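You operate a simulated robot arm through the tools that you are given. There is no shell and no other tool. Be economical: measure what you need, move in short steps, check, and stop when the job is done.

The job below is to be done with a simulated robot arm. You get a single attempt, and the scene is never put back.

TASK
Grease the dry bearing with as many plunger pumps as its card says.
Fine: coupling into the grease port first, back in its rest after, then turn the bearing crank till the meter reads SMOOTH.

The check looks at the end state, three seconds after you hand in, the way a careful person would. Anything else that was tipped, shoved, dropped, spilled or broken makes it a failure.

THE ROBOT
A 6-joint arm with a two-finger parallel gripper, fixed in place. Base frame: the origin is at the foot of the arm, x ahead of it, y to its left, z up; the work surface is at about z = 0.86. Units: m, degrees, N and s.
With the tool pointing down near the work surface it reaches from about 0.24 to 0.64 m from the base axis. Its first joint turns from -66.0 to 66.0 degrees. Payload 2.7 kg.
The TCP is the grasp point between the finger pads, 0.023 m short of the fingertips. In the tool frame z runs along the fingers and y along their closing line. The gripper opens to 0.094 m. The fingers are 0.038 m wide and 0.01 m thick; the gripper's body (0.054 by 0.096 m) begins 0.039 m behind the TCP.
Orientation is that of the tool frame in the base frame, as [roll, pitch, yaw] about the fixed x, y, z axes, in that order (R = Rz(yaw) Ry(pitch) Rx(roll)). With the fingers straight down and closing along the base's y, the tool's x points along the base's -x, its y along +y and its z along -z.

THE INTERFACE
- The arm moves only by the tool send_rows. Its argument "deltas" is text: rows parted by semicolons, each of 7 numbers parted by spaces: the turn, a rotation vector about the tool's x, y, z in degrees, then the shift along the tool's x, y, z in m, then the finger opening in m, from 0 to 0.094. In form: rx ry rz dx dy dz grip; .... A call has 1 to 10 rows; each row is the pose to reach, as a shift and turn from the pose commanded when the call began, along the tool's axes at that moment. Rows are played at 5 a second. More than 0.05 m and 8.6 degrees between two rows, or a gripper value outside its range, and nothing of the call is played. Where a pose cannot be reached the arm comes as near as it can. A force on the tool above 40 N (or 10 N above the force at the start of the call, whichever is more), or a blocked arm, ends the call early, and 0.2 s more pass. Each finger travels about 0.045 m/s and halts on what it meets, pressing with about 34 N; the grip force reading is that of the motor and also rises with nothing between the fingers. The clock runs only during rows and for 0.2 s after the last one: add rows that repeat a pose to give the fingers time. It gives the time, the measured TCP pose, the force on the tool (base axes), the opening and the grip force at its end, in the units of the frame above (readings bear some noise), with the torque about the TCP (base axes, N m) and any sound that the robot's microphone picked up.
- Cameras (640 x 400 px; columns grow to the right, rows downward): "scene" is fixed at [0.0626, -0.4187, 1.4201]; the picture's right is [0.89, -0.45, 0.00], its down [-0.19, -0.38, -0.90] and it looks along [0.41, 0.81, -0.43] (base axes); focal length 363 px, centre (320, 200). "wrist" rides on the gripper at [0.086, 0.016, -0.074] in the tool frame; the picture's right is [-0.18, 0.98, 0.00], its down [-0.58, -0.11, -0.81] and it looks along [-0.79, -0.15, 0.59] (tool axes); focal length 243 px, centre (320, 200). There is no depth. A picture from a camera that has moved, and an enlarged one, comes with that camera's place and axes in the base frame and with its lens.
- capture(camera): a new picture of that camera. The clock stands still meanwhile.
- enlarge(camera, box): a new picture of the part [left, top, right, bottom] of that camera's present view, enlarged. The clock stands still meanwhile.
- close_job(): hands the job in; it is judged then, once.

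Work in short steps. Places have to be worked out from the pictures, the camera data and where the tool is seen: move nearer, look again, correct. Check each grasp and each placing, and mend what went wrong. You have 120 turns and 76 pictures in all, those below and enlarged ones among them. Open the gripper and draw the arm clear of the work before you hand the job in, unless the task says otherwise; then end with one line.

The tools are called after "Request:" by a JSON object that holds its "method" and its "body". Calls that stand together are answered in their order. send_rows: Moves the arm, as the interface text tells. Its arguments: {"type":"object","properties":{"deltas":{"type":"string"}},"required":["deltas"]} The other tools are called the same way: capture (camera) takes a picture; enlarge (camera, box) takes an enlarged picture of a part of a camera's view; close_job () hands the job in.

At the start:

```text
clock: 0.0
tool_pos: [0.2742, 0.218, 1.1949]
ee_rot: [179.9, -0.1, -179.9]
contact_force: [0.5, 0.2, 0.8]
moment: [-0.01, 0.01, -0.01]
opening: 0.0938
gripper_force: 0.0
```

scene: 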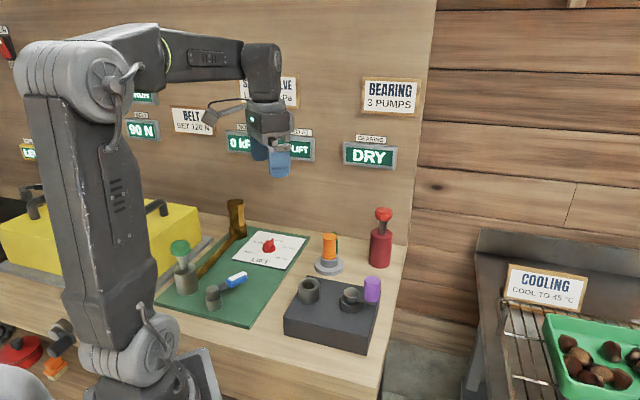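
wrist: 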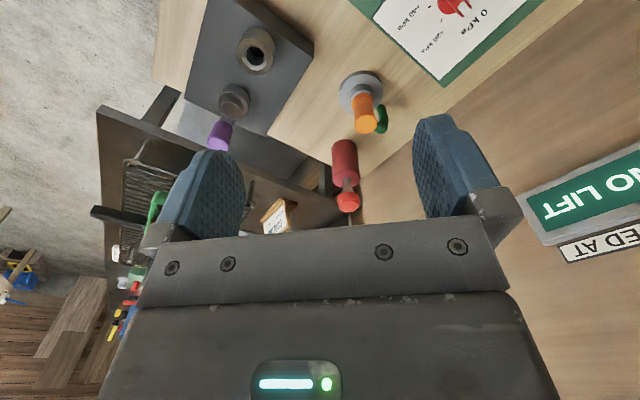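

I'll look closely at the bearing area, the card and the grease tools first.

Request:
{"method": "enlarge", "body": {"camera": "scene", "box": [270, 190, 430, 360]}}

Request:
{"method": "enlarge", "body": {"camera": "scene", "box": [150, 180, 310, 330]}}

Request:
{"method": "enlarge", "body": {"camera": "wrist", "box": [150, 0, 450, 220]}}

Request:
{"method": "enlarge", "body": {"camera": "scene", "box": [0, 60, 440, 200]}}

```text
2.35 times, centred on (350, 275) of scene
camera zoom: at [0.0626, -0.4187, 1.4201], right [0.89, -0.45, 0.0], down [-0.19, -0.38, -0.9], along [0.41, 0.81, -0.43], focal length 854 px, centre (249, 24)
```

zoom: 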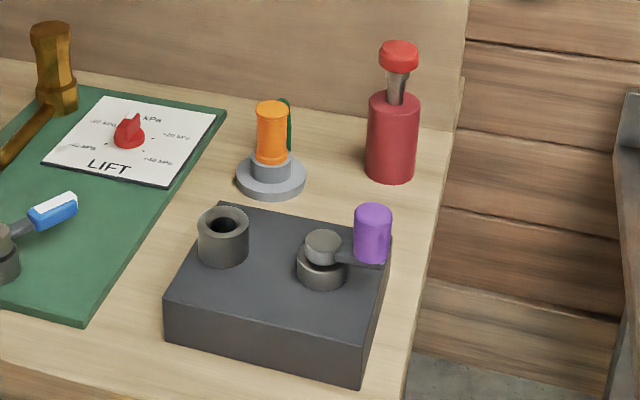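

```text
2.67 times, centred on (230, 255) of scene
camera zoom: at [0.0626, -0.4187, 1.4201], right [0.89, -0.45, 0.0], down [-0.19, -0.38, -0.9], along [0.41, 0.81, -0.43], focal length 968 px, centre (560, 53)
```

zoom: 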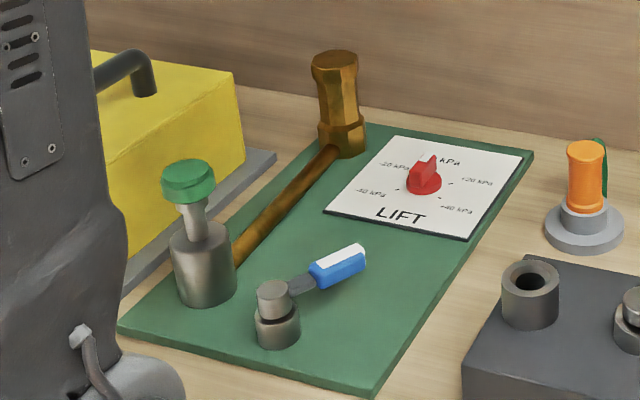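

```text
1.82 times, centred on (300, 110) of wrist
camera zoom: at [0.1867, 0.2345, 1.2695], right [0.18, 0.98, 0.0], down [0.58, -0.11, 0.81], along [0.79, -0.15, -0.59], focal length 441 px, centre (356, 364)
```

zoom: 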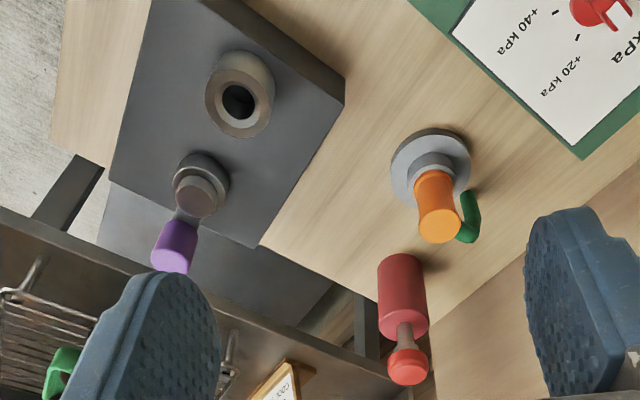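

```text
1.45 times, centred on (220, 130) of scene
camera zoom: at [0.0626, -0.4187, 1.4201], right [0.89, -0.45, 0.0], down [-0.19, -0.38, -0.9], along [0.41, 0.81, -0.43], focal length 528 px, centre (466, 302)
```

zoom: 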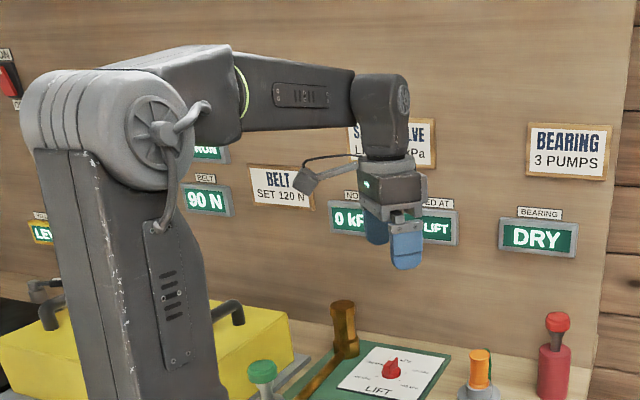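

The card says 3 pumps. The orange coupling stands in its rest at about (.43,.26), the port is at about (.31,.13), the red plunger at about (.56,.22) and the crank hub at about (.374,.062). I'm moving nearer the coupling for a better look.

Request:
{"method": "send_rows", "body": {"deltas": "0 0 0 -0.012 0.007 0.04 0.094; 0 0 0 -0.024 0.014 0.08 0.094; 0 0 0 -0.036 0.021 0.12 0.094; 0 0 0 -0.048 0.028 0.16 0.094; 0 0 0 -0.06 0.036 0.185 0.094; 0 0 0 -0.06 0.036 0.185 0.094"}}

Request:
{"method": "capture", "body": {"camera": "wrist"}}

Request:
{"method": "capture", "body": {"camera": "scene"}}

```text
clock: 1.4
tool_pos: [0.3323, 0.254, 1.0092]
ee_rot: [179.9, 0.0, -179.9]
contact_force: [0.1, 0.2, 1.0]
moment: [0.0, -0.01, 0.03]
opening: 0.0939
gripper_force: 0.0
```

```text
69 pictures are left
camera wrist: at [0.2457, 0.271, 1.0837], right [0.18, 0.98, 0.0], down [0.58, -0.11, 0.81], along [0.79, -0.15, -0.59], focal length 243 px, centre (320, 200)
```

wrist: 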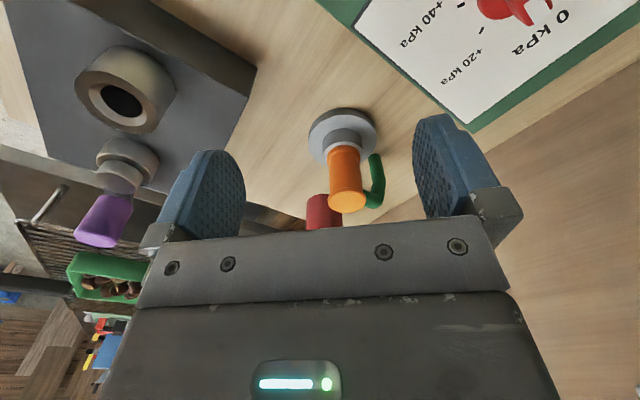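

```text
68 pictures are left
```

scene: 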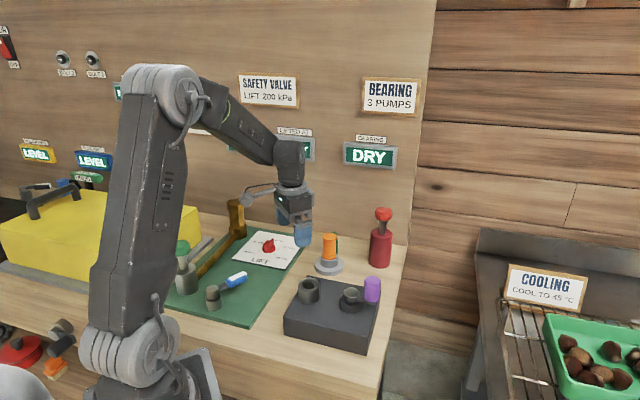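

Request:
{"method": "enlarge", "body": {"camera": "wrist", "box": [280, 90, 420, 230]}}

Request:
{"method": "enlarge", "body": {"camera": "wrist", "box": [50, 0, 270, 260]}}

Request:
{"method": "enlarge", "body": {"camera": "scene", "box": [305, 220, 350, 280]}}

```text
2.86 times, centred on (350, 160) of wrist
camera zoom: at [0.2457, 0.271, 1.0837], right [0.18, 0.98, 0.0], down [0.58, -0.11, 0.81], along [0.79, -0.15, -0.59], focal length 693 px, centre (234, 314)
```

zoom: 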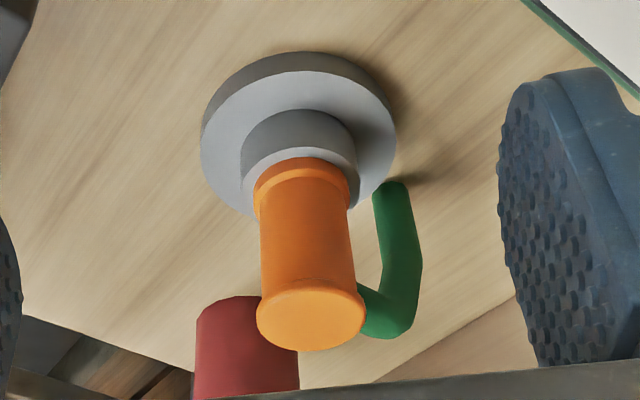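

```text
1.54 times, centred on (160, 130) of wrist
camera zoom: at [0.2457, 0.271, 1.0837], right [0.18, 0.98, 0.0], down [0.58, -0.11, 0.81], along [0.79, -0.15, -0.59], focal length 373 px, centre (566, 308)
```

zoom: 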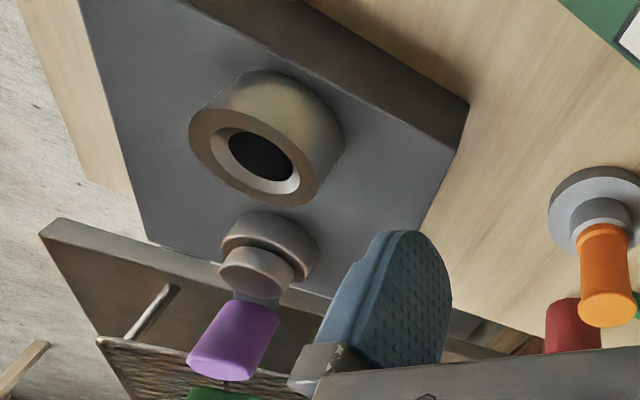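

```text
6.67 times, centred on (328, 250) of scene
camera zoom: at [0.0626, -0.4186, 1.4201], right [0.89, -0.45, 0.0], down [-0.19, -0.38, -0.9], along [0.41, 0.81, -0.43], focal length 2419 px, centre (270, -133)
```

zoom: 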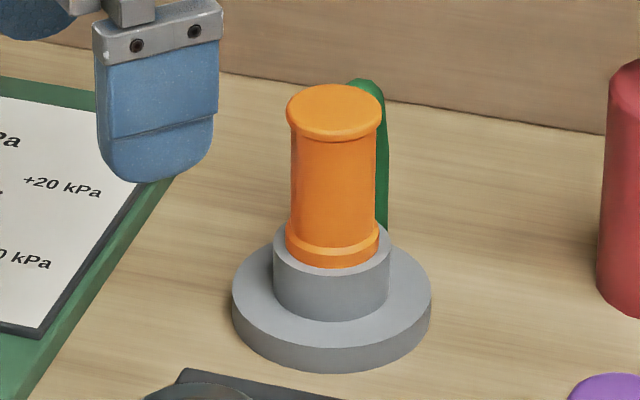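

Triangulated: the coupling axis is about (.432,.262), its top is at z≈.95, and its green hose stub points toward about +43° in the xy plane. I'll yaw the gripper 43° so the fingers close square to the stub, and stop above the coupling.

Request:
{"method": "send_rows", "body": {"deltas": "0 0 -7.2 -0.016 0.001 0 0.094; 0 0 -14.4 -0.033 0.003 0 0.094; 0 0 -21.6 -0.05 0.004 0 0.094; 0 0 -28.8 -0.066 0.005 0 0.094; 0 0 -36 -0.083 0.007 0 0.094; 0 0 -43 -0.0995 0.008 0 0.094; 0 0 -43 -0.0995 0.008 0 0.094"}}

Request:
{"method": "capture", "body": {"camera": "wrist"}}

Request:
{"method": "enlarge", "body": {"camera": "scene", "box": [260, 180, 400, 290]}}

```text
clock: 3.0
tool_pos: [0.4311, 0.2623, 1.01]
ee_rot: [179.9, 0.0, -136.7]
contact_force: [-0.4, 0.3, 0.3]
moment: [0.0, 0.03, 0.02]
opening: 0.094
gripper_force: 0.0
```

```text
64 pictures are left
camera wrist: at [0.3579, 0.215, 1.0841], right [-0.54, 0.84, 0.0], down [0.5, 0.32, 0.81], along [0.68, 0.43, -0.59], focal length 243 px, centre (320, 200)
```

wrist: 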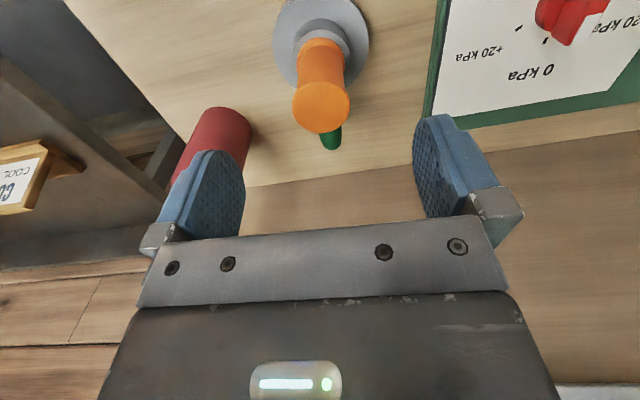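

```text
3.64 times, centred on (330, 235) of scene
camera zoom: at [0.0626, -0.4187, 1.4201], right [0.89, -0.45, 0.0], down [-0.19, -0.38, -0.9], along [0.41, 0.81, -0.43], focal length 1319 px, centre (284, 73)
```

zoom: 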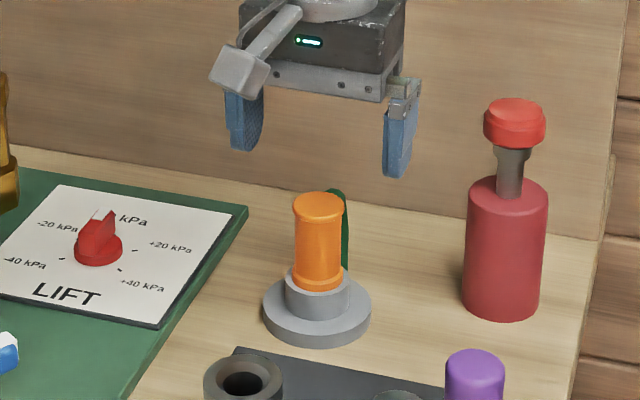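

The coupling reads at (.430,.262), centred between the fingers with the stub clear behind. I'm descending to z≈.928 and closing.

Request:
{"method": "send_rows", "body": {"deltas": "0 0 0 0 0 0.03 0.094; 0 0 0 0 0 0.06 0.094; 0 0 0 0 0 0.082 0.094; 0 0 0 0 0 0.082 0.094; 0 0 0 0 0 0.082 0.06; 0 0 0 0 0 0.082 0.04; 0 0 0 0 0 0.082 0.02; 0 0 0 0 0 0.082 0.02; 0 0 0 0 0 0.082 0.02; 0 0 0 0 0 0.082 0.02"}}

Request:
{"method": "enlarge", "body": {"camera": "scene", "box": [260, 180, 400, 290]}}

```text
clock: 5.2
tool_pos: [0.4333, 0.263, 0.9283]
ee_rot: [179.8, 0.1, -137.0]
contact_force: [-0.3, 0.3, 0.3]
moment: [-0.01, -0.01, 0.01]
opening: 0.035
gripper_force: 33.7
```

```text
3.64 times, centred on (330, 235) of scene
camera zoom: at [0.0626, -0.4186, 1.4201], right [0.89, -0.45, 0.0], down [-0.19, -0.38, -0.9], along [0.41, 0.81, -0.43], focal length 1319 px, centre (284, 73)
```

zoom: 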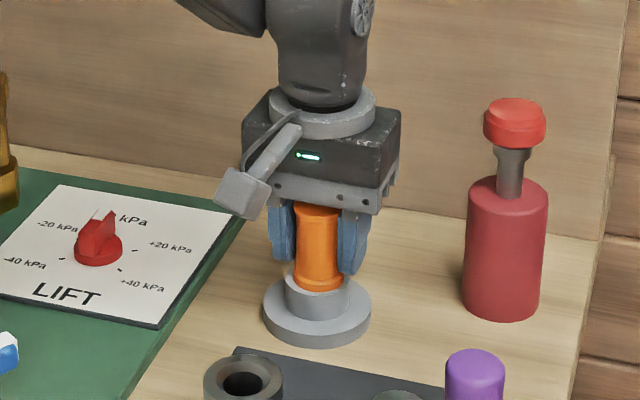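

The grip holds at 35 mm with the coupling still seated. I'm lifting straight up 0.11 m.

Request:
{"method": "send_rows", "body": {"deltas": "0 0 0 0 0 -0.01 0.02; 0 0 0 0 0 -0.03 0.02; 0 0 0 0 0 -0.06 0.02; 0 0 0 0 0 -0.09 0.02; 0 0 0 0 0 -0.12 0.02; 0 0 0 0 0 -0.12 0.02"}}

Request:
{"method": "enlarge", "body": {"camera": "scene", "box": [240, 150, 400, 340]}}

Request:
{"method": "capture", "body": {"camera": "wrist"}}

```text
clock: 6.6
tool_pos: [0.4344, 0.2621, 1.0498]
ee_rot: [179.8, 0.1, -137.0]
contact_force: [0.4, -1.1, -1.4]
moment: [-0.01, 0.01, 0.0]
opening: 0.0351
gripper_force: 34.1
```

```text
2.11 times, centred on (320, 245) of scene
camera zoom: at [0.0626, -0.4186, 1.4201], right [0.89, -0.45, 0.0], down [-0.19, -0.38, -0.9], along [0.41, 0.81, -0.43], focal length 764 px, centre (320, 105)
```

zoom: 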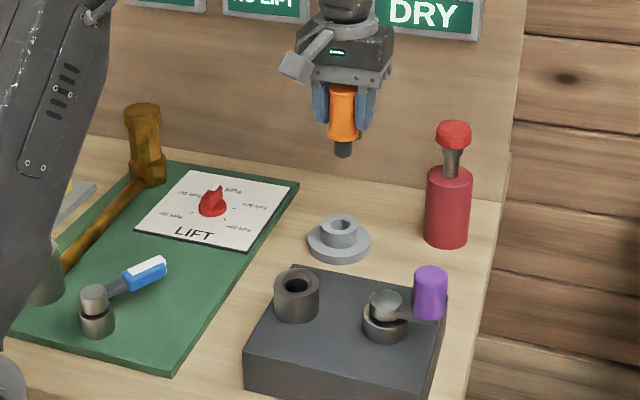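

```text
60 pictures are left
camera wrist: at [0.3608, 0.2152, 1.1234], right [-0.54, 0.84, 0.0], down [0.5, 0.32, 0.81], along [0.68, 0.43, -0.59], focal length 243 px, centre (320, 200)
```

wrist: 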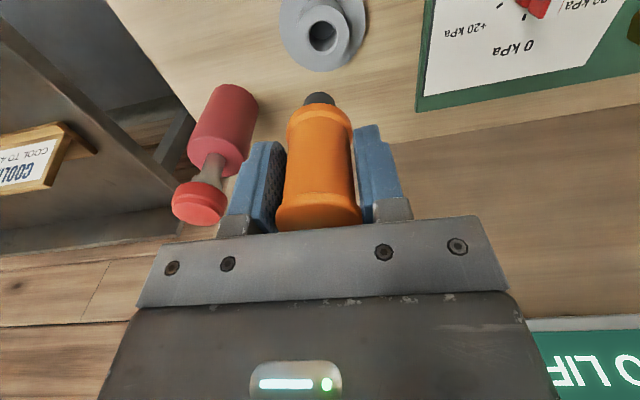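

The coupling came up cleanly, plug tip downward, and the rest is undisturbed. I'm moving over the port with the same yaw, so I can align the hole visually at the pixel where the rest hole now shows, (322,37).

Request:
{"method": "send_rows", "body": {"deltas": "0 0 0 0.03 -0.002 -0.02 0.02; 0 0 0 0.06 -0.004 -0.035 0.02; 0 0 0 0.09 -0.006 -0.052 0.02; 0 0 0 0.12 -0.008 -0.052 0.02; 0 0 0 0.15 -0.010 -0.052 0.02; 0 0 0 0.18 -0.0112 -0.052 0.02; 0 0 0 0.18 -0.0112 -0.052 0.02; 0 0 0 0.18 -0.0112 -0.052 0.02"}}

Request:
{"method": "capture", "body": {"camera": "wrist"}}

Request:
{"method": "enlarge", "body": {"camera": "scene", "box": [240, 190, 400, 360]}}

```text
clock: 8.4
tool_pos: [0.3093, 0.131, 1.0997]
ee_rot: [180.0, 0.1, -137.0]
contact_force: [0.5, 0.4, -1.0]
moment: [0.0, 0.01, -0.01]
opening: 0.0353
gripper_force: 33.5
```

```text
59 pictures are left
camera wrist: at [0.2341, 0.084, 1.1743], right [-0.54, 0.84, 0.0], down [0.5, 0.32, 0.81], along [0.68, 0.43, -0.59], focal length 243 px, centre (320, 200)
```

wrist: 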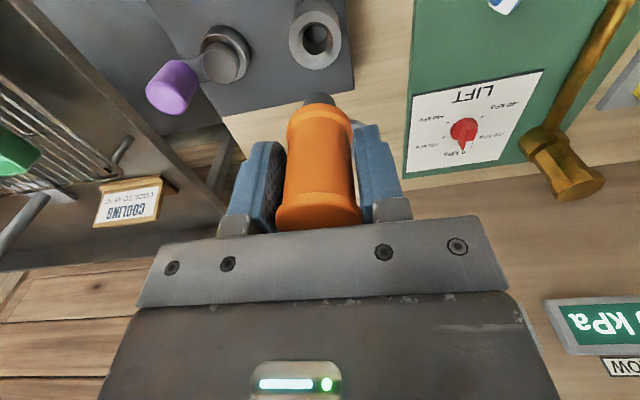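

```text
2.35 times, centred on (320, 275) of scene
camera zoom: at [0.0626, -0.4187, 1.4201], right [0.89, -0.45, 0.0], down [-0.19, -0.38, -0.9], along [0.41, 0.81, -0.43], focal length 854 px, centre (320, 24)
```

zoom: 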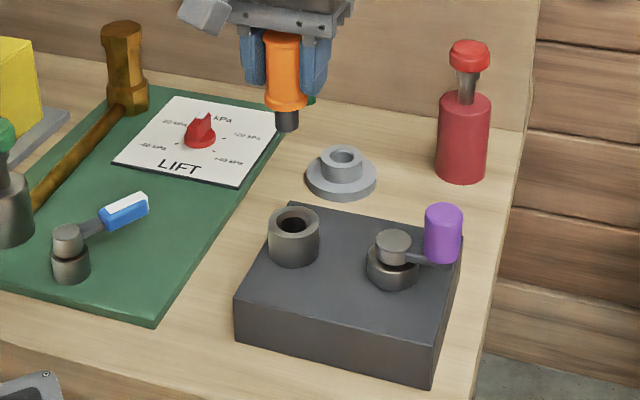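

The port hole is near the expected pixel. I'm measuring it with an enlarged view.

Request:
{"method": "enlarge", "body": {"camera": "wrist", "box": [260, 0, 380, 120]}}

```text
3.33 times, centred on (320, 60) of wrist
camera zoom: at [0.2341, 0.084, 1.1743], right [-0.54, 0.84, 0.0], down [0.5, 0.32, 0.81], along [0.68, 0.43, -0.59], focal length 809 px, centre (320, 667)
```

zoom: 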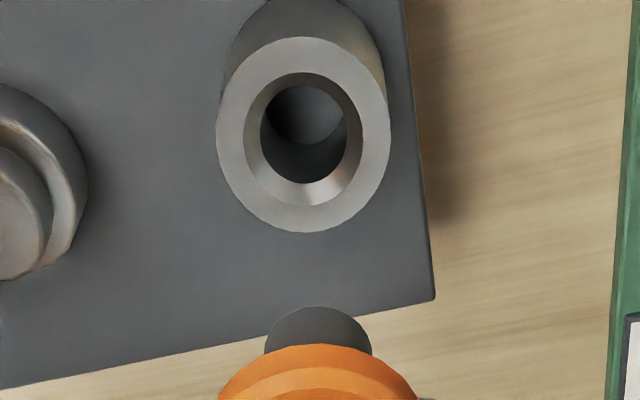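

Port ring centre reads at about (.3095,.1268) with its rim at z≈.943; the bevel forgives about 5 mm. I'm correcting by 4 mm and lowering to just above the rim.

Request:
{"method": "send_rows", "body": {"deltas": "0 0 0 0.0026 -0.0033 0.02 0.02; 0 0 0 0.0026 -0.0033 0.05 0.02; 0 0 0 0.0026 -0.0033 0.078 0.02; 0 0 0 0.0026 -0.0033 0.078 0.02"}}

Request:
{"method": "enlarge", "body": {"camera": "scene", "box": [270, 220, 360, 320]}}

Request:
{"method": "capture", "body": {"camera": "wrist"}}

```text
clock: 9.4
tool_pos: [0.3089, 0.1271, 1.0204]
ee_rot: [180.0, 0.1, -136.9]
contact_force: [-0.6, 0.4, -1.6]
moment: [-0.03, -0.02, -0.04]
opening: 0.0356
gripper_force: 34.0
```

```text
4.00 times, centred on (315, 270) of scene
camera zoom: at [0.0626, -0.4186, 1.4201], right [0.89, -0.45, 0.0], down [-0.19, -0.38, -0.9], along [0.41, 0.81, -0.43], focal length 1451 px, centre (340, -80)
```

zoom: 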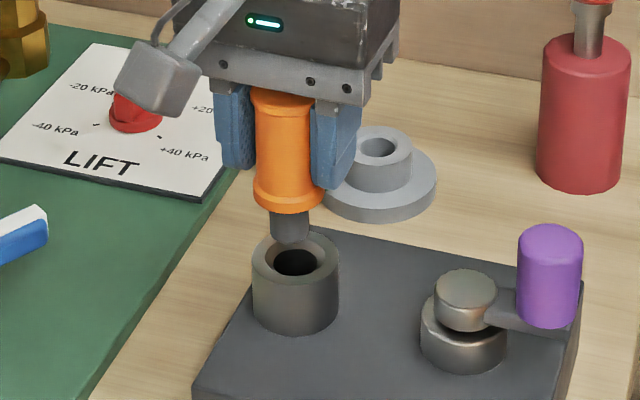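

```text
55 pictures are left
camera wrist: at [0.2339, 0.0796, 1.0951], right [-0.54, 0.84, 0.0], down [0.5, 0.32, 0.81], along [0.68, 0.43, -0.59], focal length 243 px, centre (320, 200)
```

wrist: 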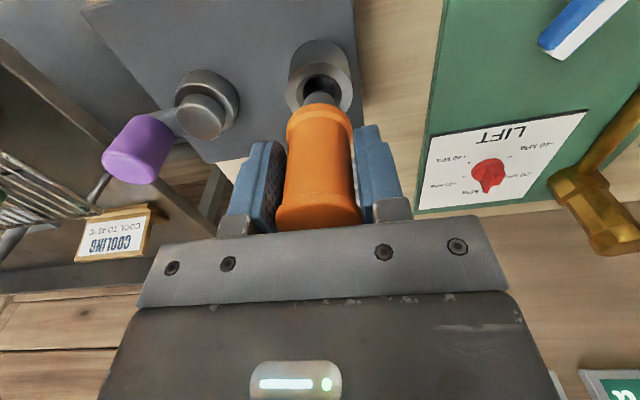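

In both views the plug is aligned with the hole to about 1–2 mm. I'm lowering slowly and watching the force.

Request:
{"method": "send_rows", "body": {"deltas": "0 0 0 -0.0003 -0.001 0.01 0.02; 0 0 0 -0.0003 -0.001 0.02 0.02; 0 0 0 -0.0003 -0.001 0.028 0.02; 0 0 0 -0.0003 -0.001 0.034 0.02; 0 0 0 -0.0003 -0.001 0.038 0.02; 0 0 0 -0.0003 -0.001 0.038 0.02"}}

Request:
{"method": "enlarge", "body": {"camera": "scene", "box": [270, 220, 360, 320]}}

```text
clock: 10.8
tool_pos: [0.3126, 0.1268, 0.9834]
ee_rot: [-180.0, 0.4, -136.9]
contact_force: [10.7, 7.1, 2.0]
moment: [0.28, -0.43, 0.05]
opening: 0.0352
gripper_force: 33.8
```

```text
4.00 times, centred on (315, 270) of scene
camera zoom: at [0.0628, -0.4184, 1.4201], right [0.89, -0.45, 0.0], down [-0.19, -0.38, -0.9], along [0.41, 0.81, -0.43], focal length 1451 px, centre (340, -80)
```

zoom: 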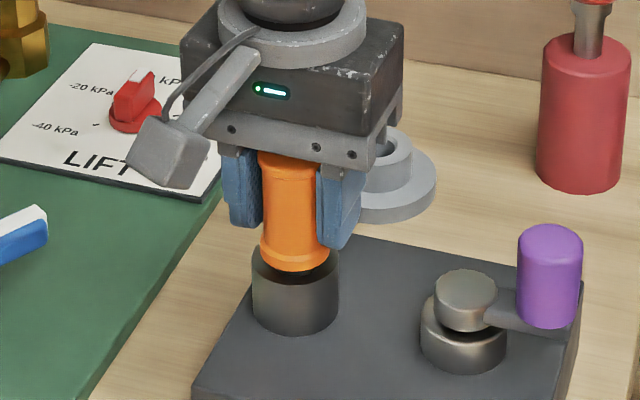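

The plug is in but the port pushes it toward +x/+y, and a small gap remains. I'm shifting the command about 4 mm that way, then seating further.

Request:
{"method": "send_rows", "body": {"deltas": "0 0 0 -0.0036 -0.0006 0 0.02; 0 0 0 -0.0036 -0.0006 0.002 0.02; 0 0 0 -0.0036 -0.0006 0.005 0.02; 0 0 0 -0.0036 -0.0006 0.005 0.02"}}

Request:
{"method": "enlarge", "body": {"camera": "scene", "box": [270, 220, 360, 320]}}

```text
clock: 11.8
tool_pos: [0.3126, 0.1279, 0.9796]
ee_rot: [180.0, 0.0, -136.8]
contact_force: [0.0, 0.7, -1.6]
moment: [-0.03, -0.01, -0.01]
opening: 0.0353
gripper_force: 34.3
```

```text
4.00 times, centred on (315, 270) of scene
camera zoom: at [0.0626, -0.4186, 1.4201], right [0.89, -0.45, 0.0], down [-0.19, -0.38, -0.9], along [0.41, 0.81, -0.43], focal length 1451 px, centre (340, -80)
```

zoom: 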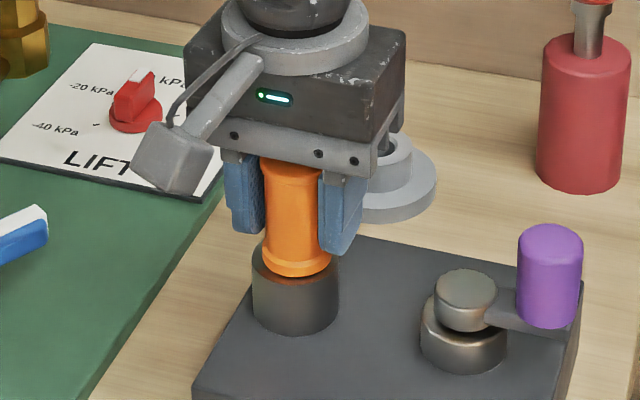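

Lateral forces are gone. I'm going down in small steps until it bottoms.

Request:
{"method": "send_rows", "body": {"deltas": "0 0 0 0 0 0.002 0.02; 0 0 0 0 0 0.004 0.02; 0 0 0 0 0 0.006 0.02; 0 0 0 0 0 0.006 0.02"}}

Request:
{"method": "enlarge", "body": {"camera": "scene", "box": [270, 220, 360, 320]}}

```text
clock: 12.8
tool_pos: [0.3152, 0.1289, 0.9737]
ee_rot: [-180.0, 0.4, -136.9]
contact_force: [-2.6, -0.7, 30.5]
moment: [-0.1, -0.2, -0.17]
opening: 0.0353
gripper_force: 34.1
```

```text
4.00 times, centred on (315, 270) of scene
camera zoom: at [0.0622, -0.4188, 1.42], right [0.89, -0.45, 0.0], down [-0.19, -0.38, -0.9], along [0.41, 0.81, -0.43], focal length 1451 px, centre (340, -80)
```

zoom: 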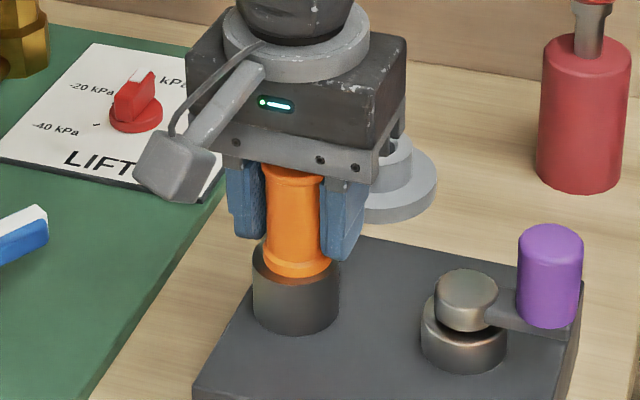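

It bottomed with about 30 N, so it is seated. I'm easing the push, opening to 60 mm, and lifting clear.

Request:
{"method": "send_rows", "body": {"deltas": "0 0 0 0 0 -0.002 0.02; 0 0 0 0 0 -0.002 0.045; 0 0 0 0 0 -0.002 0.065; 0 0 0 0 0 -0.002 0.065; 0 0 0 0 0 -0.002 0.065; 0 0 0 0 0 -0.03 0.065; 0 0 0 0 0 -0.06 0.065; 0 0 0 0 0 -0.1 0.065; 0 0 0 0 0 -0.13 0.065; 0 0 0 0 0 -0.13 0.065"}}

Request:
{"method": "capture", "body": {"camera": "wrist"}}

Request:
{"method": "enlarge", "body": {"camera": "scene", "box": [260, 190, 400, 340]}}

```text
clock: 15.0
tool_pos: [0.3127, 0.1294, 1.1026]
ee_rot: [179.8, 0.1, -136.8]
contact_force: [0.1, 0.1, -0.2]
moment: [-0.01, -0.03, 0.0]
opening: 0.0652
gripper_force: 0.0
```

```text
51 pictures are left
camera wrist: at [0.2391, 0.0822, 1.1767], right [-0.54, 0.84, 0.0], down [0.5, 0.32, 0.81], along [0.68, 0.43, -0.59], focal length 243 px, centre (320, 200)
```

wrist: 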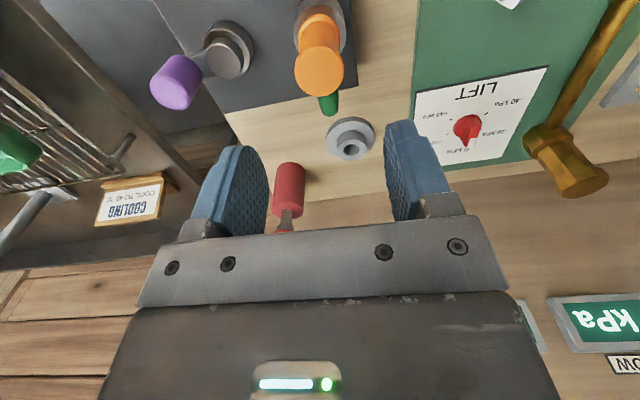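

```text
2.67 times, centred on (330, 265) of scene
camera zoom: at [0.0626, -0.4187, 1.4201], right [0.89, -0.45, 0.0], down [-0.19, -0.38, -0.9], along [0.41, 0.81, -0.43], focal length 968 px, centre (293, 27)
```

zoom: 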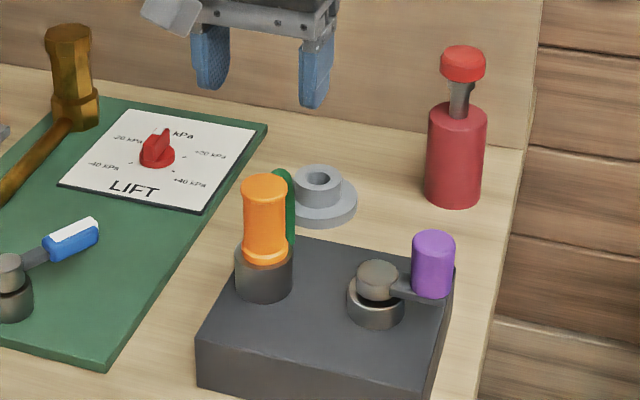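

The coupling is seated upright in the port. Next I'm moving toward the red pump to measure its head.

Request:
{"method": "send_rows", "body": {"deltas": "0 0 5 -0.03 -0.0125 0 0.065; 0 0 10 -0.06 -0.025 0 0.065; 0 0 15 -0.09 -0.037 0.015 0.065; 0 0 20 -0.115 -0.048 0.03 0.065; 0 0 23 -0.135 -0.056 0.042 0.065; 0 0 23 -0.135 -0.056 0.042 0.065"}}

Request:
{"method": "capture", "body": {"camera": "wrist"}}

Request:
{"method": "enlarge", "body": {"camera": "scene", "box": [340, 130, 440, 290]}}

```text
clock: 16.4
tool_pos: [0.4504, 0.1782, 1.0618]
ee_rot: [179.9, 0.2, -160.0]
contact_force: [0.3, -0.2, 0.4]
moment: [0.0, 0.03, 0.03]
opening: 0.0647
gripper_force: 0.0
```

```text
49 pictures are left
camera wrist: at [0.3635, 0.1652, 1.1353], right [-0.16, 0.99, 0.0], down [0.58, 0.1, 0.81], along [0.8, 0.13, -0.59], focal length 243 px, centre (320, 200)
```

wrist: 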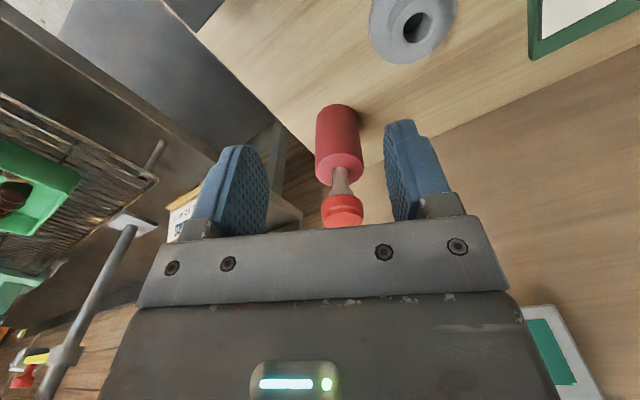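

```text
2.50 times, centred on (390, 210) of scene
camera zoom: at [0.0626, -0.4186, 1.4201], right [0.89, -0.45, 0.0], down [-0.19, -0.38, -0.9], along [0.41, 0.81, -0.43], focal length 907 px, centre (145, 175)
```

zoom: 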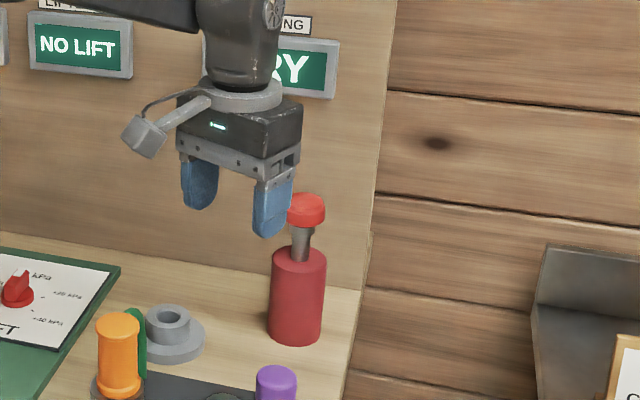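

The pump axis is at about (.561,.221), head top z≈1.005 and body top≈.943. I'm closing the fingers and moving over the head.

Request:
{"method": "send_rows", "body": {"deltas": "0 0 0 0 0 0 0.03; 0 0 0 -0.03 0.001 0 0.0; 0 0 0 -0.06 0.001 0 0.0; 0 0 0 -0.09 0.002 0 0.0; 0 0 0 -0.1186 0.0024 0 0.0; 0 0 0 -0.1186 0.0024 0 0; 0 0 0 -0.1186 0.0024 0 0"}}

Request:
{"method": "enlarge", "body": {"camera": "scene", "box": [340, 130, 440, 290]}}

Request:
{"method": "capture", "body": {"camera": "wrist"}}

```text
clock: 18.0
tool_pos: [0.5604, 0.2227, 1.0607]
ee_rot: [180.0, 0.0, -159.9]
contact_force: [0.7, 0.8, -0.4]
moment: [0.01, -0.01, -0.02]
opening: 0.0
gripper_force: 34.0
```

```text
2.50 times, centred on (390, 210) of scene
camera zoom: at [0.0626, -0.4187, 1.4201], right [0.89, -0.45, 0.0], down [-0.19, -0.38, -0.9], along [0.41, 0.81, -0.43], focal length 907 px, centre (145, 175)
```

zoom: 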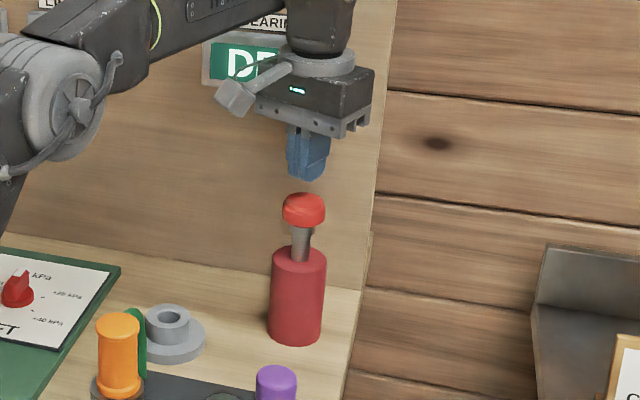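

```text
46 pictures are left
camera wrist: at [0.4732, 0.2084, 1.1345], right [-0.16, 0.99, 0.0], down [0.58, 0.1, 0.81], along [0.8, 0.13, -0.59], focal length 243 px, centre (320, 200)
```

wrist: 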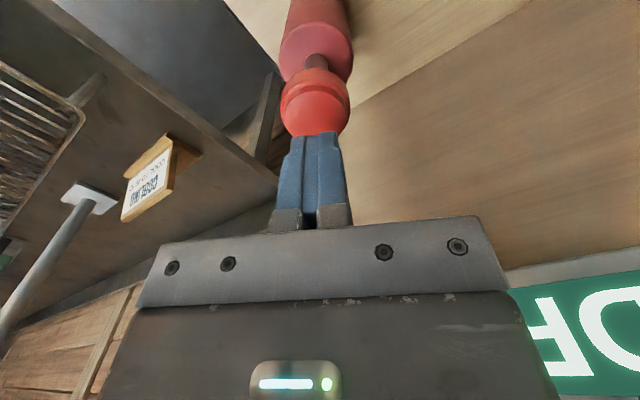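

I'm centred within about 3 mm. With that correction, I press down gradually to feel the plunger.

Request:
{"method": "send_rows", "body": {"deltas": "0 0 0 0.0028 -0.0017 0.015 0; 0 0 0 0.0028 -0.0017 0.025 0; 0 0 0 0.0028 -0.0017 0.032 0; 0 0 0 0.0028 -0.0017 0.038 0; 0 0 0 0.0028 -0.0017 0.044 0; 0 0 0 0.0028 -0.0017 0.05 0"}}

Request:
{"method": "enlarge", "body": {"camera": "scene", "box": [340, 130, 440, 290]}}

```text
clock: 19.4
tool_pos: [0.5591, 0.2201, 1.0121]
ee_rot: [179.9, 0.2, -160.0]
contact_force: [-0.3, -4.1, 7.0]
moment: [-0.07, -0.02, 0.02]
opening: 0.0001
gripper_force: 33.9
```

```text
2.50 times, centred on (390, 210) of scene
camera zoom: at [0.0624, -0.4188, 1.42], right [0.89, -0.45, 0.0], down [-0.19, -0.38, -0.9], along [0.41, 0.81, -0.43], focal length 907 px, centre (145, 175)
```

zoom: 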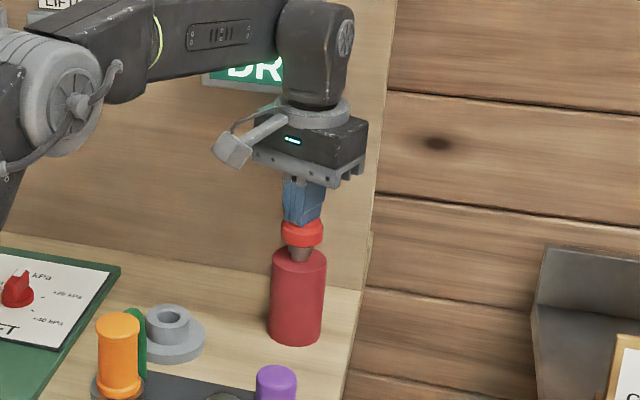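

The plunger yields with about 7 N and the body is steady. I'm pressing on toward the bottom of the stroke.

Request:
{"method": "send_rows", "body": {"deltas": "0 0 0 0 0 0.006 0; 0 0 0 0 0 0.012 0; 0 0 0 0 0 0.017 0; 0 0 0 0 0 0.022 0; 0 0 0 0 0 0.022 0"}}

Request:
{"method": "enlarge", "body": {"camera": "scene", "box": [340, 130, 440, 290]}}

```text
clock: 20.4
tool_pos: [0.5596, 0.2213, 0.9992]
ee_rot: [-180.0, 0.8, -159.9]
contact_force: [-5.8, -2.5, 10.3]
moment: [-0.08, 0.09, 0.01]
opening: 0.0
gripper_force: 33.9
heard: click
stopped in row 4: the force on the tool passed its limit at 44 N (the readings are from after the stop); the commanded pose is now the measured one
```

```text
2.50 times, centred on (390, 210) of scene
camera zoom: at [0.0622, -0.4188, 1.42], right [0.89, -0.45, 0.0], down [-0.19, -0.38, -0.9], along [0.41, 0.81, -0.43], focal length 907 px, centre (145, 175)
```

zoom: 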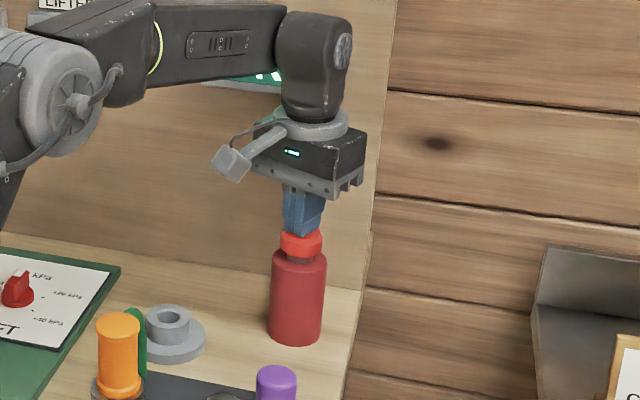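

I heard a click at the bottom, so that is pump one. I'm raising to see whether the plunger returns by itself.

Request:
{"method": "send_rows", "body": {"deltas": "0 0 0 0 0 -0.01 0; 0 0 0 0 0 -0.025 0; 0 0 0 0 0 -0.045 0; 0 0 0 0 0 -0.06 0; 0 0 0 0 0 -0.06 0"}}

Request:
{"method": "capture", "body": {"camera": "scene"}}

```text
clock: 21.6
tool_pos: [0.5575, 0.22, 1.0562]
ee_rot: [-179.9, 0.6, -159.9]
contact_force: [-0.5, -0.9, -0.2]
moment: [-0.04, -0.01, -0.01]
opening: 0.0
gripper_force: 34.1
```

```text
43 pictures are left
```

scene: 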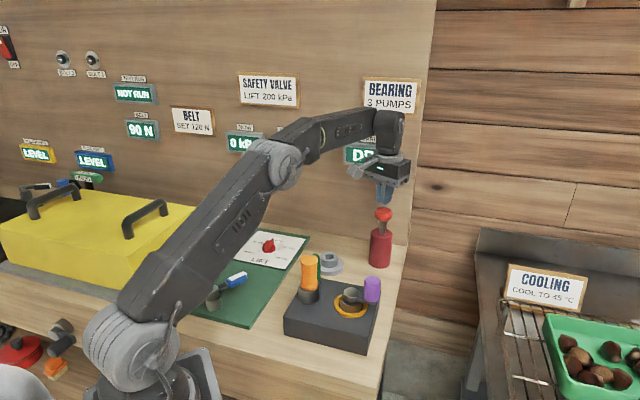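

The plunger springs back, and a grease ring appeared at the bearing, so one pump has been delivered. Now the second press.

Request:
{"method": "send_rows", "body": {"deltas": "0 0 0 -0.001 0.001 0.02 0; 0 0 0 -0.001 0.001 0.035 0; 0 0 0 -0.001 0.001 0.046 0; 0 0 0 -0.001 0.001 0.053 0; 0 0 0 -0.001 0.001 0.058 0; 0 0 0 -0.001 0.001 0.062 0; 0 0 0 -0.001 0.001 0.066 0"}}

```text
clock: 23.2
tool_pos: [0.5592, 0.2227, 0.9998]
ee_rot: [-180.0, 1.0, -159.9]
contact_force: [-6.4, -1.9, 9.9]
moment: [-0.07, 0.16, 0.01]
opening: 0.0
gripper_force: 34.2
heard: click
stopped in row 7: the force on the tool passed its limit at 43 N (the readings are from after the stop); the commanded pose is now the measured one
```

The second click sounded. I'm raising fully so the plunger returns.

Request:
{"method": "send_rows", "body": {"deltas": "0 0 0 0 0 -0.01 0; 0 0 0 0 0 -0.025 0; 0 0 0 0 0 -0.045 0; 0 0 0 0 0 -0.06 0; 0 0 0 0 0 -0.06 0"}}

Request:
{"method": "capture", "body": {"camera": "scene"}}

```text
clock: 24.4
tool_pos: [0.5585, 0.2241, 1.0587]
ee_rot: [-179.9, 0.9, -159.9]
contact_force: [0.5, 0.2, -0.3]
moment: [0.0, 0.01, 0.01]
opening: 0.0
gripper_force: 34.0
```

```text
42 pictures are left
```

scene: 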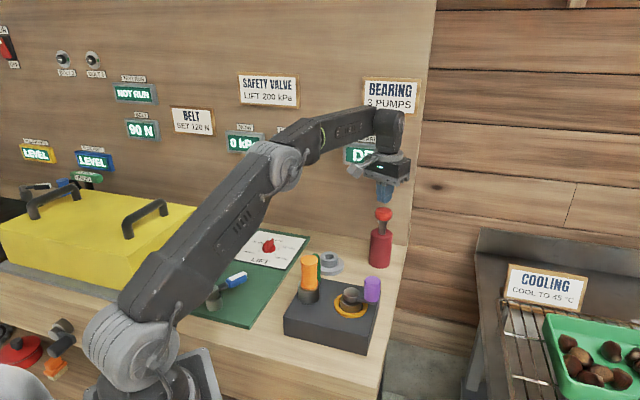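

The plunger is back up. Now the third and last press, recentred slightly.

Request:
{"method": "send_rows", "body": {"deltas": "0 0 0 0.001 -0.003 0.02 0; 0 0 0 0.001 -0.003 0.035 0; 0 0 0 0.001 -0.003 0.046 0; 0 0 0 0.001 -0.003 0.053 0; 0 0 0 0.001 -0.003 0.058 0; 0 0 0 0.001 -0.003 0.062 0; 0 0 0 0.001 -0.003 0.066 0; 0 0 0 0.001 -0.003 0.069 0"}}

```text
clock: 26.1
tool_pos: [0.5611, 0.2204, 1.0002]
ee_rot: [-179.9, 1.4, -159.9]
contact_force: [-4.8, -1.6, 10.1]
moment: [-0.07, 0.21, 0.0]
opening: 0.0
gripper_force: 34.1
heard: click
stopped in row 8: the force on the tool passed its limit at 44 N (the readings are from after the stop); the commanded pose is now the measured one
```

Third click: all three pumps are delivered. I'm raising straight up and taking out the 1.4° tilt.

Request:
{"method": "send_rows", "body": {"deltas": "0 0 0 0 0 -0.01 0; 0 0 0 0 0 -0.025 0; 0 0 0 0 0 -0.045 0; 0 0.7 0 0 0 -0.07 0; 0 1.4 0 0 0 -0.1 0; 0 1.4 0 0 0 -0.1 0"}}

Request:
{"method": "enlarge", "body": {"camera": "scene", "box": [270, 130, 430, 350]}}

```text
clock: 27.5
tool_pos: [0.5584, 0.2201, 1.0982]
ee_rot: [180.0, -0.3, -159.9]
contact_force: [-0.3, -0.5, -0.6]
moment: [-0.01, 0.01, 0.02]
opening: 0.0
gripper_force: 33.9
```

```text
1.82 times, centred on (350, 240) of scene
camera zoom: at [0.0626, -0.4187, 1.4201], right [0.89, -0.45, 0.0], down [-0.19, -0.38, -0.9], along [0.41, 0.81, -0.43], focal length 660 px, centre (266, 127)
```

zoom: 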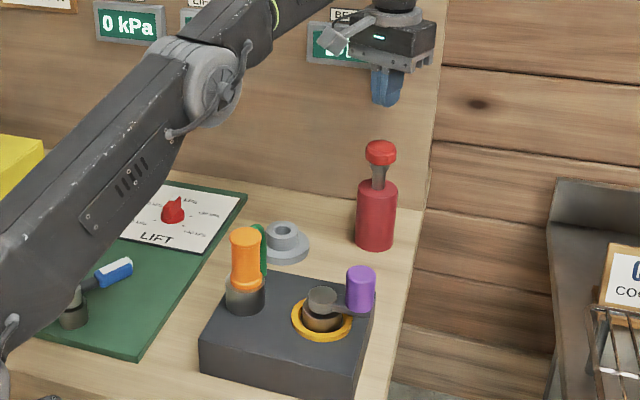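

The pump stands undisturbed. I'm returning above the coupling with yaw −137° and fingers opening.

Request:
{"method": "send_rows", "body": {"deltas": "0 0 -3 0.037 0 0 0; 0 0 -6.5 0.075 -0.001 0 0; 0 0 -10 0.112 -0.001 0 0.02; 0 0 -13.5 0.15 -0.001 0 0.04; 0 0 -17 0.187 -0.0015 0 0.07; 0 0 -20 0.225 -0.002 0 0.08; 0 0 -23 0.262 -0.0022 0 0.08; 0 0 -23 0.262 -0.0022 0 0.08; 0 0 -23 0.262 -0.0022 0 0.08"}}

Request:
{"method": "capture", "body": {"camera": "wrist"}}

```text
clock: 29.5
tool_pos: [0.3144, 0.1255, 1.0968]
ee_rot: [-179.9, -0.2, -136.8]
contact_force: [-0.2, 0.0, -0.7]
moment: [-0.02, -0.03, -0.01]
opening: 0.0798
gripper_force: 0.0
```

```text
40 pictures are left
camera wrist: at [0.2396, 0.0794, 1.172], right [-0.54, 0.84, 0.0], down [0.5, 0.32, 0.81], along [0.68, 0.43, -0.59], focal length 243 px, centre (320, 200)
```

wrist: 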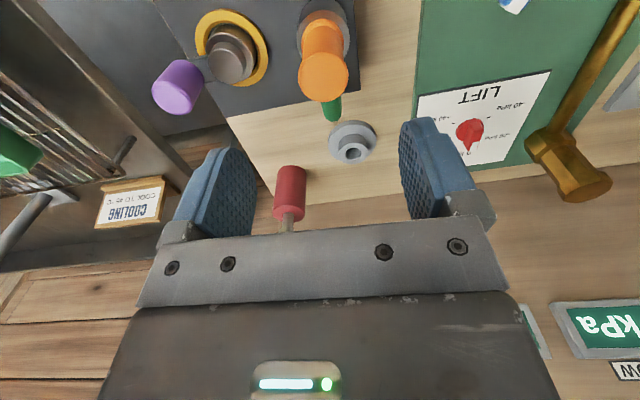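

The coupling top reads at (.3126,.1292). I'm correcting 3 mm, descending to z≈.975 and gripping.

Request:
{"method": "send_rows", "body": {"deltas": "0 0 0 -0.0012 0.0034 0.03 0.08; 0 0 0 -0.0012 0.0034 0.07 0.08; 0 0 0 -0.0012 0.0034 0.1 0.08; 0 0 0 -0.0012 0.0034 0.122 0.08; 0 0 0 -0.0012 0.0034 0.122 0.06; 0 0 0 -0.0012 0.0034 0.122 0.03; 0 0 0 -0.0012 0.0034 0.122 0.02; 0 0 0 -0.0012 0.0034 0.122 0.02; 0 0 0 -0.0012 0.0034 0.122 0.02"}}

Request:
{"method": "enlarge", "body": {"camera": "scene", "box": [270, 220, 360, 320]}}

```text
clock: 31.5
tool_pos: [0.313, 0.1287, 0.9761]
ee_rot: [179.9, 0.0, -136.9]
contact_force: [0.2, -0.7, 0.2]
moment: [0.01, -0.02, 0.03]
opening: 0.0354
gripper_force: 33.7
```

```text
4.00 times, centred on (315, 270) of scene
camera zoom: at [0.0626, -0.4186, 1.4201], right [0.89, -0.45, 0.0], down [-0.19, -0.38, -0.9], along [0.41, 0.81, -0.43], focal length 1451 px, centre (340, -80)
```

zoom: 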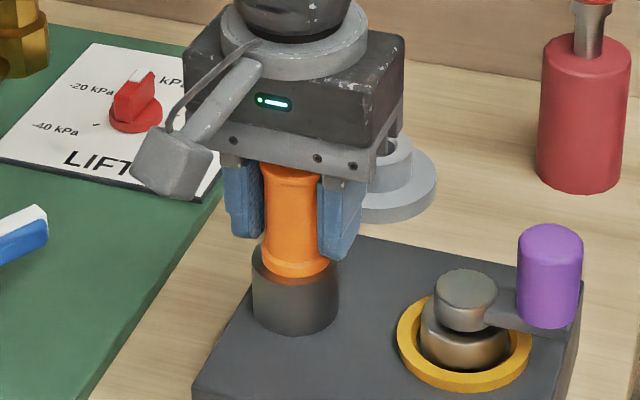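

Gripped at 35 mm. I'm lifting straight up 0.125 m out of the port.

Request:
{"method": "send_rows", "body": {"deltas": "0 0 0 0 0 -0.01 0.02; 0 0 0 0 0 -0.03 0.02; 0 0 0 0 0 -0.06 0.02; 0 0 0 0 0 -0.095 0.02; 0 0 0 0 0 -0.125 0.02; 0 0 0 0 0 -0.125 0.02"}}

Request:
{"method": "enlarge", "body": {"camera": "scene", "box": [240, 170, 400, 340]}}

```text
clock: 32.9
tool_pos: [0.3118, 0.1296, 1.1027]
ee_rot: [179.9, 0.0, -136.8]
contact_force: [-0.6, -1.1, -1.6]
moment: [0.0, -0.01, 0.0]
opening: 0.0354
gripper_force: 33.9
```

```text
2.35 times, centred on (320, 255) of scene
camera zoom: at [0.0626, -0.4186, 1.4201], right [0.89, -0.45, 0.0], down [-0.19, -0.38, -0.9], along [0.41, 0.81, -0.43], focal length 854 px, centre (320, 71)
```

zoom: 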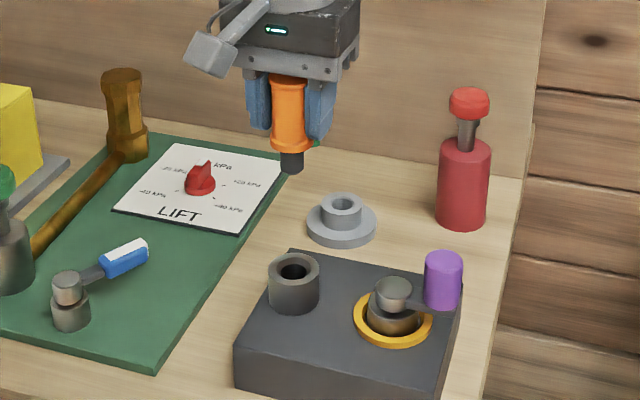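

It's out cleanly. I'm carrying it over the rest, ending at the same pose as after the first lift to compare views.

Request:
{"method": "send_rows", "body": {"deltas": "0 0 0 -0.03 0.0024 0 0.02; 0 0 0 -0.06 0.0047 0 0.02; 0 0 0 -0.09 0.007 0 0.02; 0 0 0 -0.12 0.0094 0 0.02; 0 0 0 -0.15 0.0118 0.015 0.02; 0 0 0 -0.1795 0.0141 0.035 0.02; 0 0 0 -0.1795 0.0141 0.052 0.02; 0 0 0 -0.1795 0.0141 0.052 0.02"}}

Request:
{"method": "capture", "body": {"camera": "wrist"}}

Request:
{"method": "enlarge", "body": {"camera": "scene", "box": [280, 170, 370, 290]}}

```text
clock: 34.7
tool_pos: [0.434, 0.2628, 1.0497]
ee_rot: [-179.9, 0.0, -136.9]
contact_force: [-0.2, 0.3, -2.1]
moment: [0.02, -0.02, -0.01]
opening: 0.0352
gripper_force: 33.9
```

```text
37 pictures are left
camera wrist: at [0.3597, 0.2161, 1.124], right [-0.54, 0.84, 0.0], down [0.5, 0.32, 0.81], along [0.68, 0.43, -0.59], focal length 243 px, centre (320, 200)
```

wrist: 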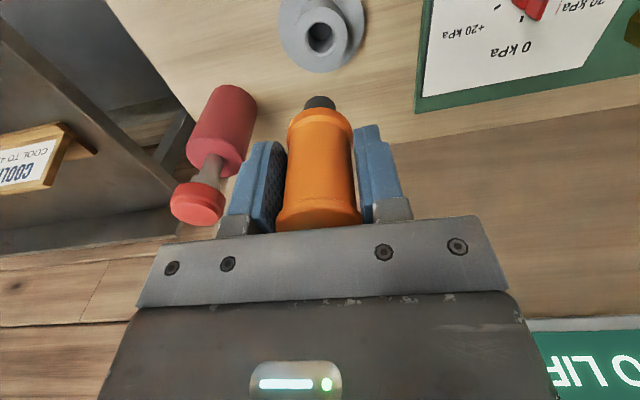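

```text
3.33 times, centred on (325, 230) of scene
camera zoom: at [0.0626, -0.4186, 1.4201], right [0.89, -0.45, 0.0], down [-0.19, -0.38, -0.9], along [0.41, 0.81, -0.43], focal length 1209 px, centre (303, 100)
```

zoom: 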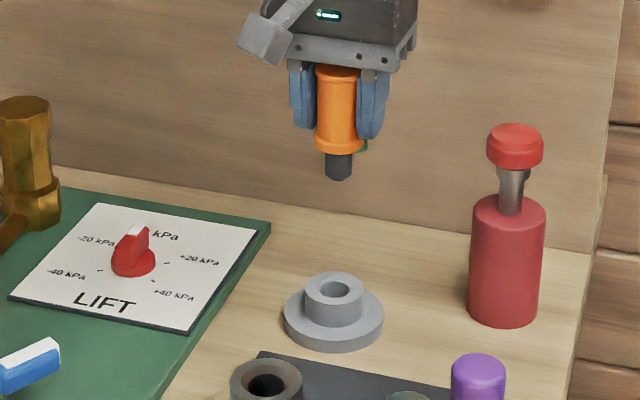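

The view nearly matches the first lift, about 2 mm off along the finger line. I'm correcting that and lowering to just above the sleeve.

Request:
{"method": "send_rows", "body": {"deltas": "0 0 0 0 -0.0018 0.03 0.02; 0 0 0 0 -0.0018 0.06 0.02; 0 0 0 0 -0.0018 0.089 0.02; 0 0 0 0 -0.0018 0.089 0.02"}}

Request:
{"method": "enlarge", "body": {"camera": "scene", "box": [300, 220, 360, 290]}}

Request:
{"method": "enlarge", "body": {"camera": "wrist", "box": [260, 20, 380, 140]}}

```text
clock: 35.7
tool_pos: [0.4351, 0.2618, 0.9616]
ee_rot: [180.0, -0.2, -136.8]
contact_force: [0.7, -0.5, -2.1]
moment: [-0.01, -0.02, 0.0]
opening: 0.035
gripper_force: 34.2
```

```text
5.71 times, centred on (330, 255) of scene
camera zoom: at [0.0626, -0.4186, 1.4201], right [0.89, -0.45, 0.0], down [-0.19, -0.38, -0.9], along [0.41, 0.81, -0.43], focal length 2073 px, centre (263, -114)
```

zoom: 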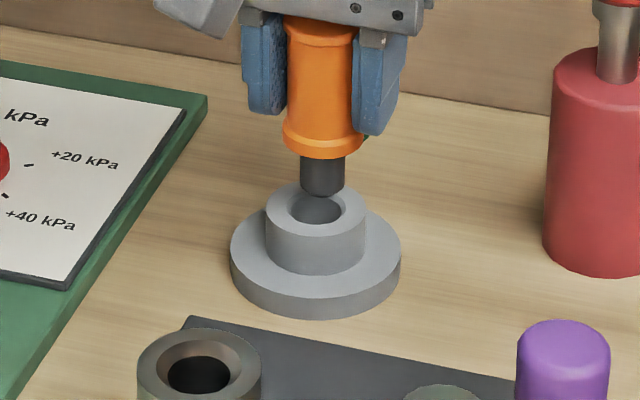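

```text
3.33 times, centred on (320, 80) of wrist
camera zoom: at [0.3605, 0.2158, 1.0365], right [-0.54, 0.84, 0.0], down [0.5, 0.32, 0.81], along [0.68, 0.43, -0.59], focal length 809 px, centre (320, 600)
```

zoom: 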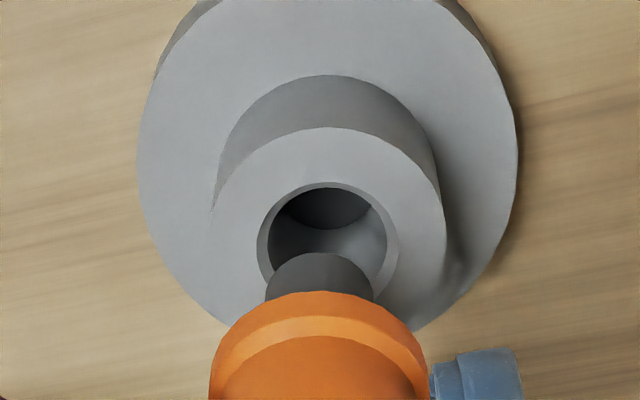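

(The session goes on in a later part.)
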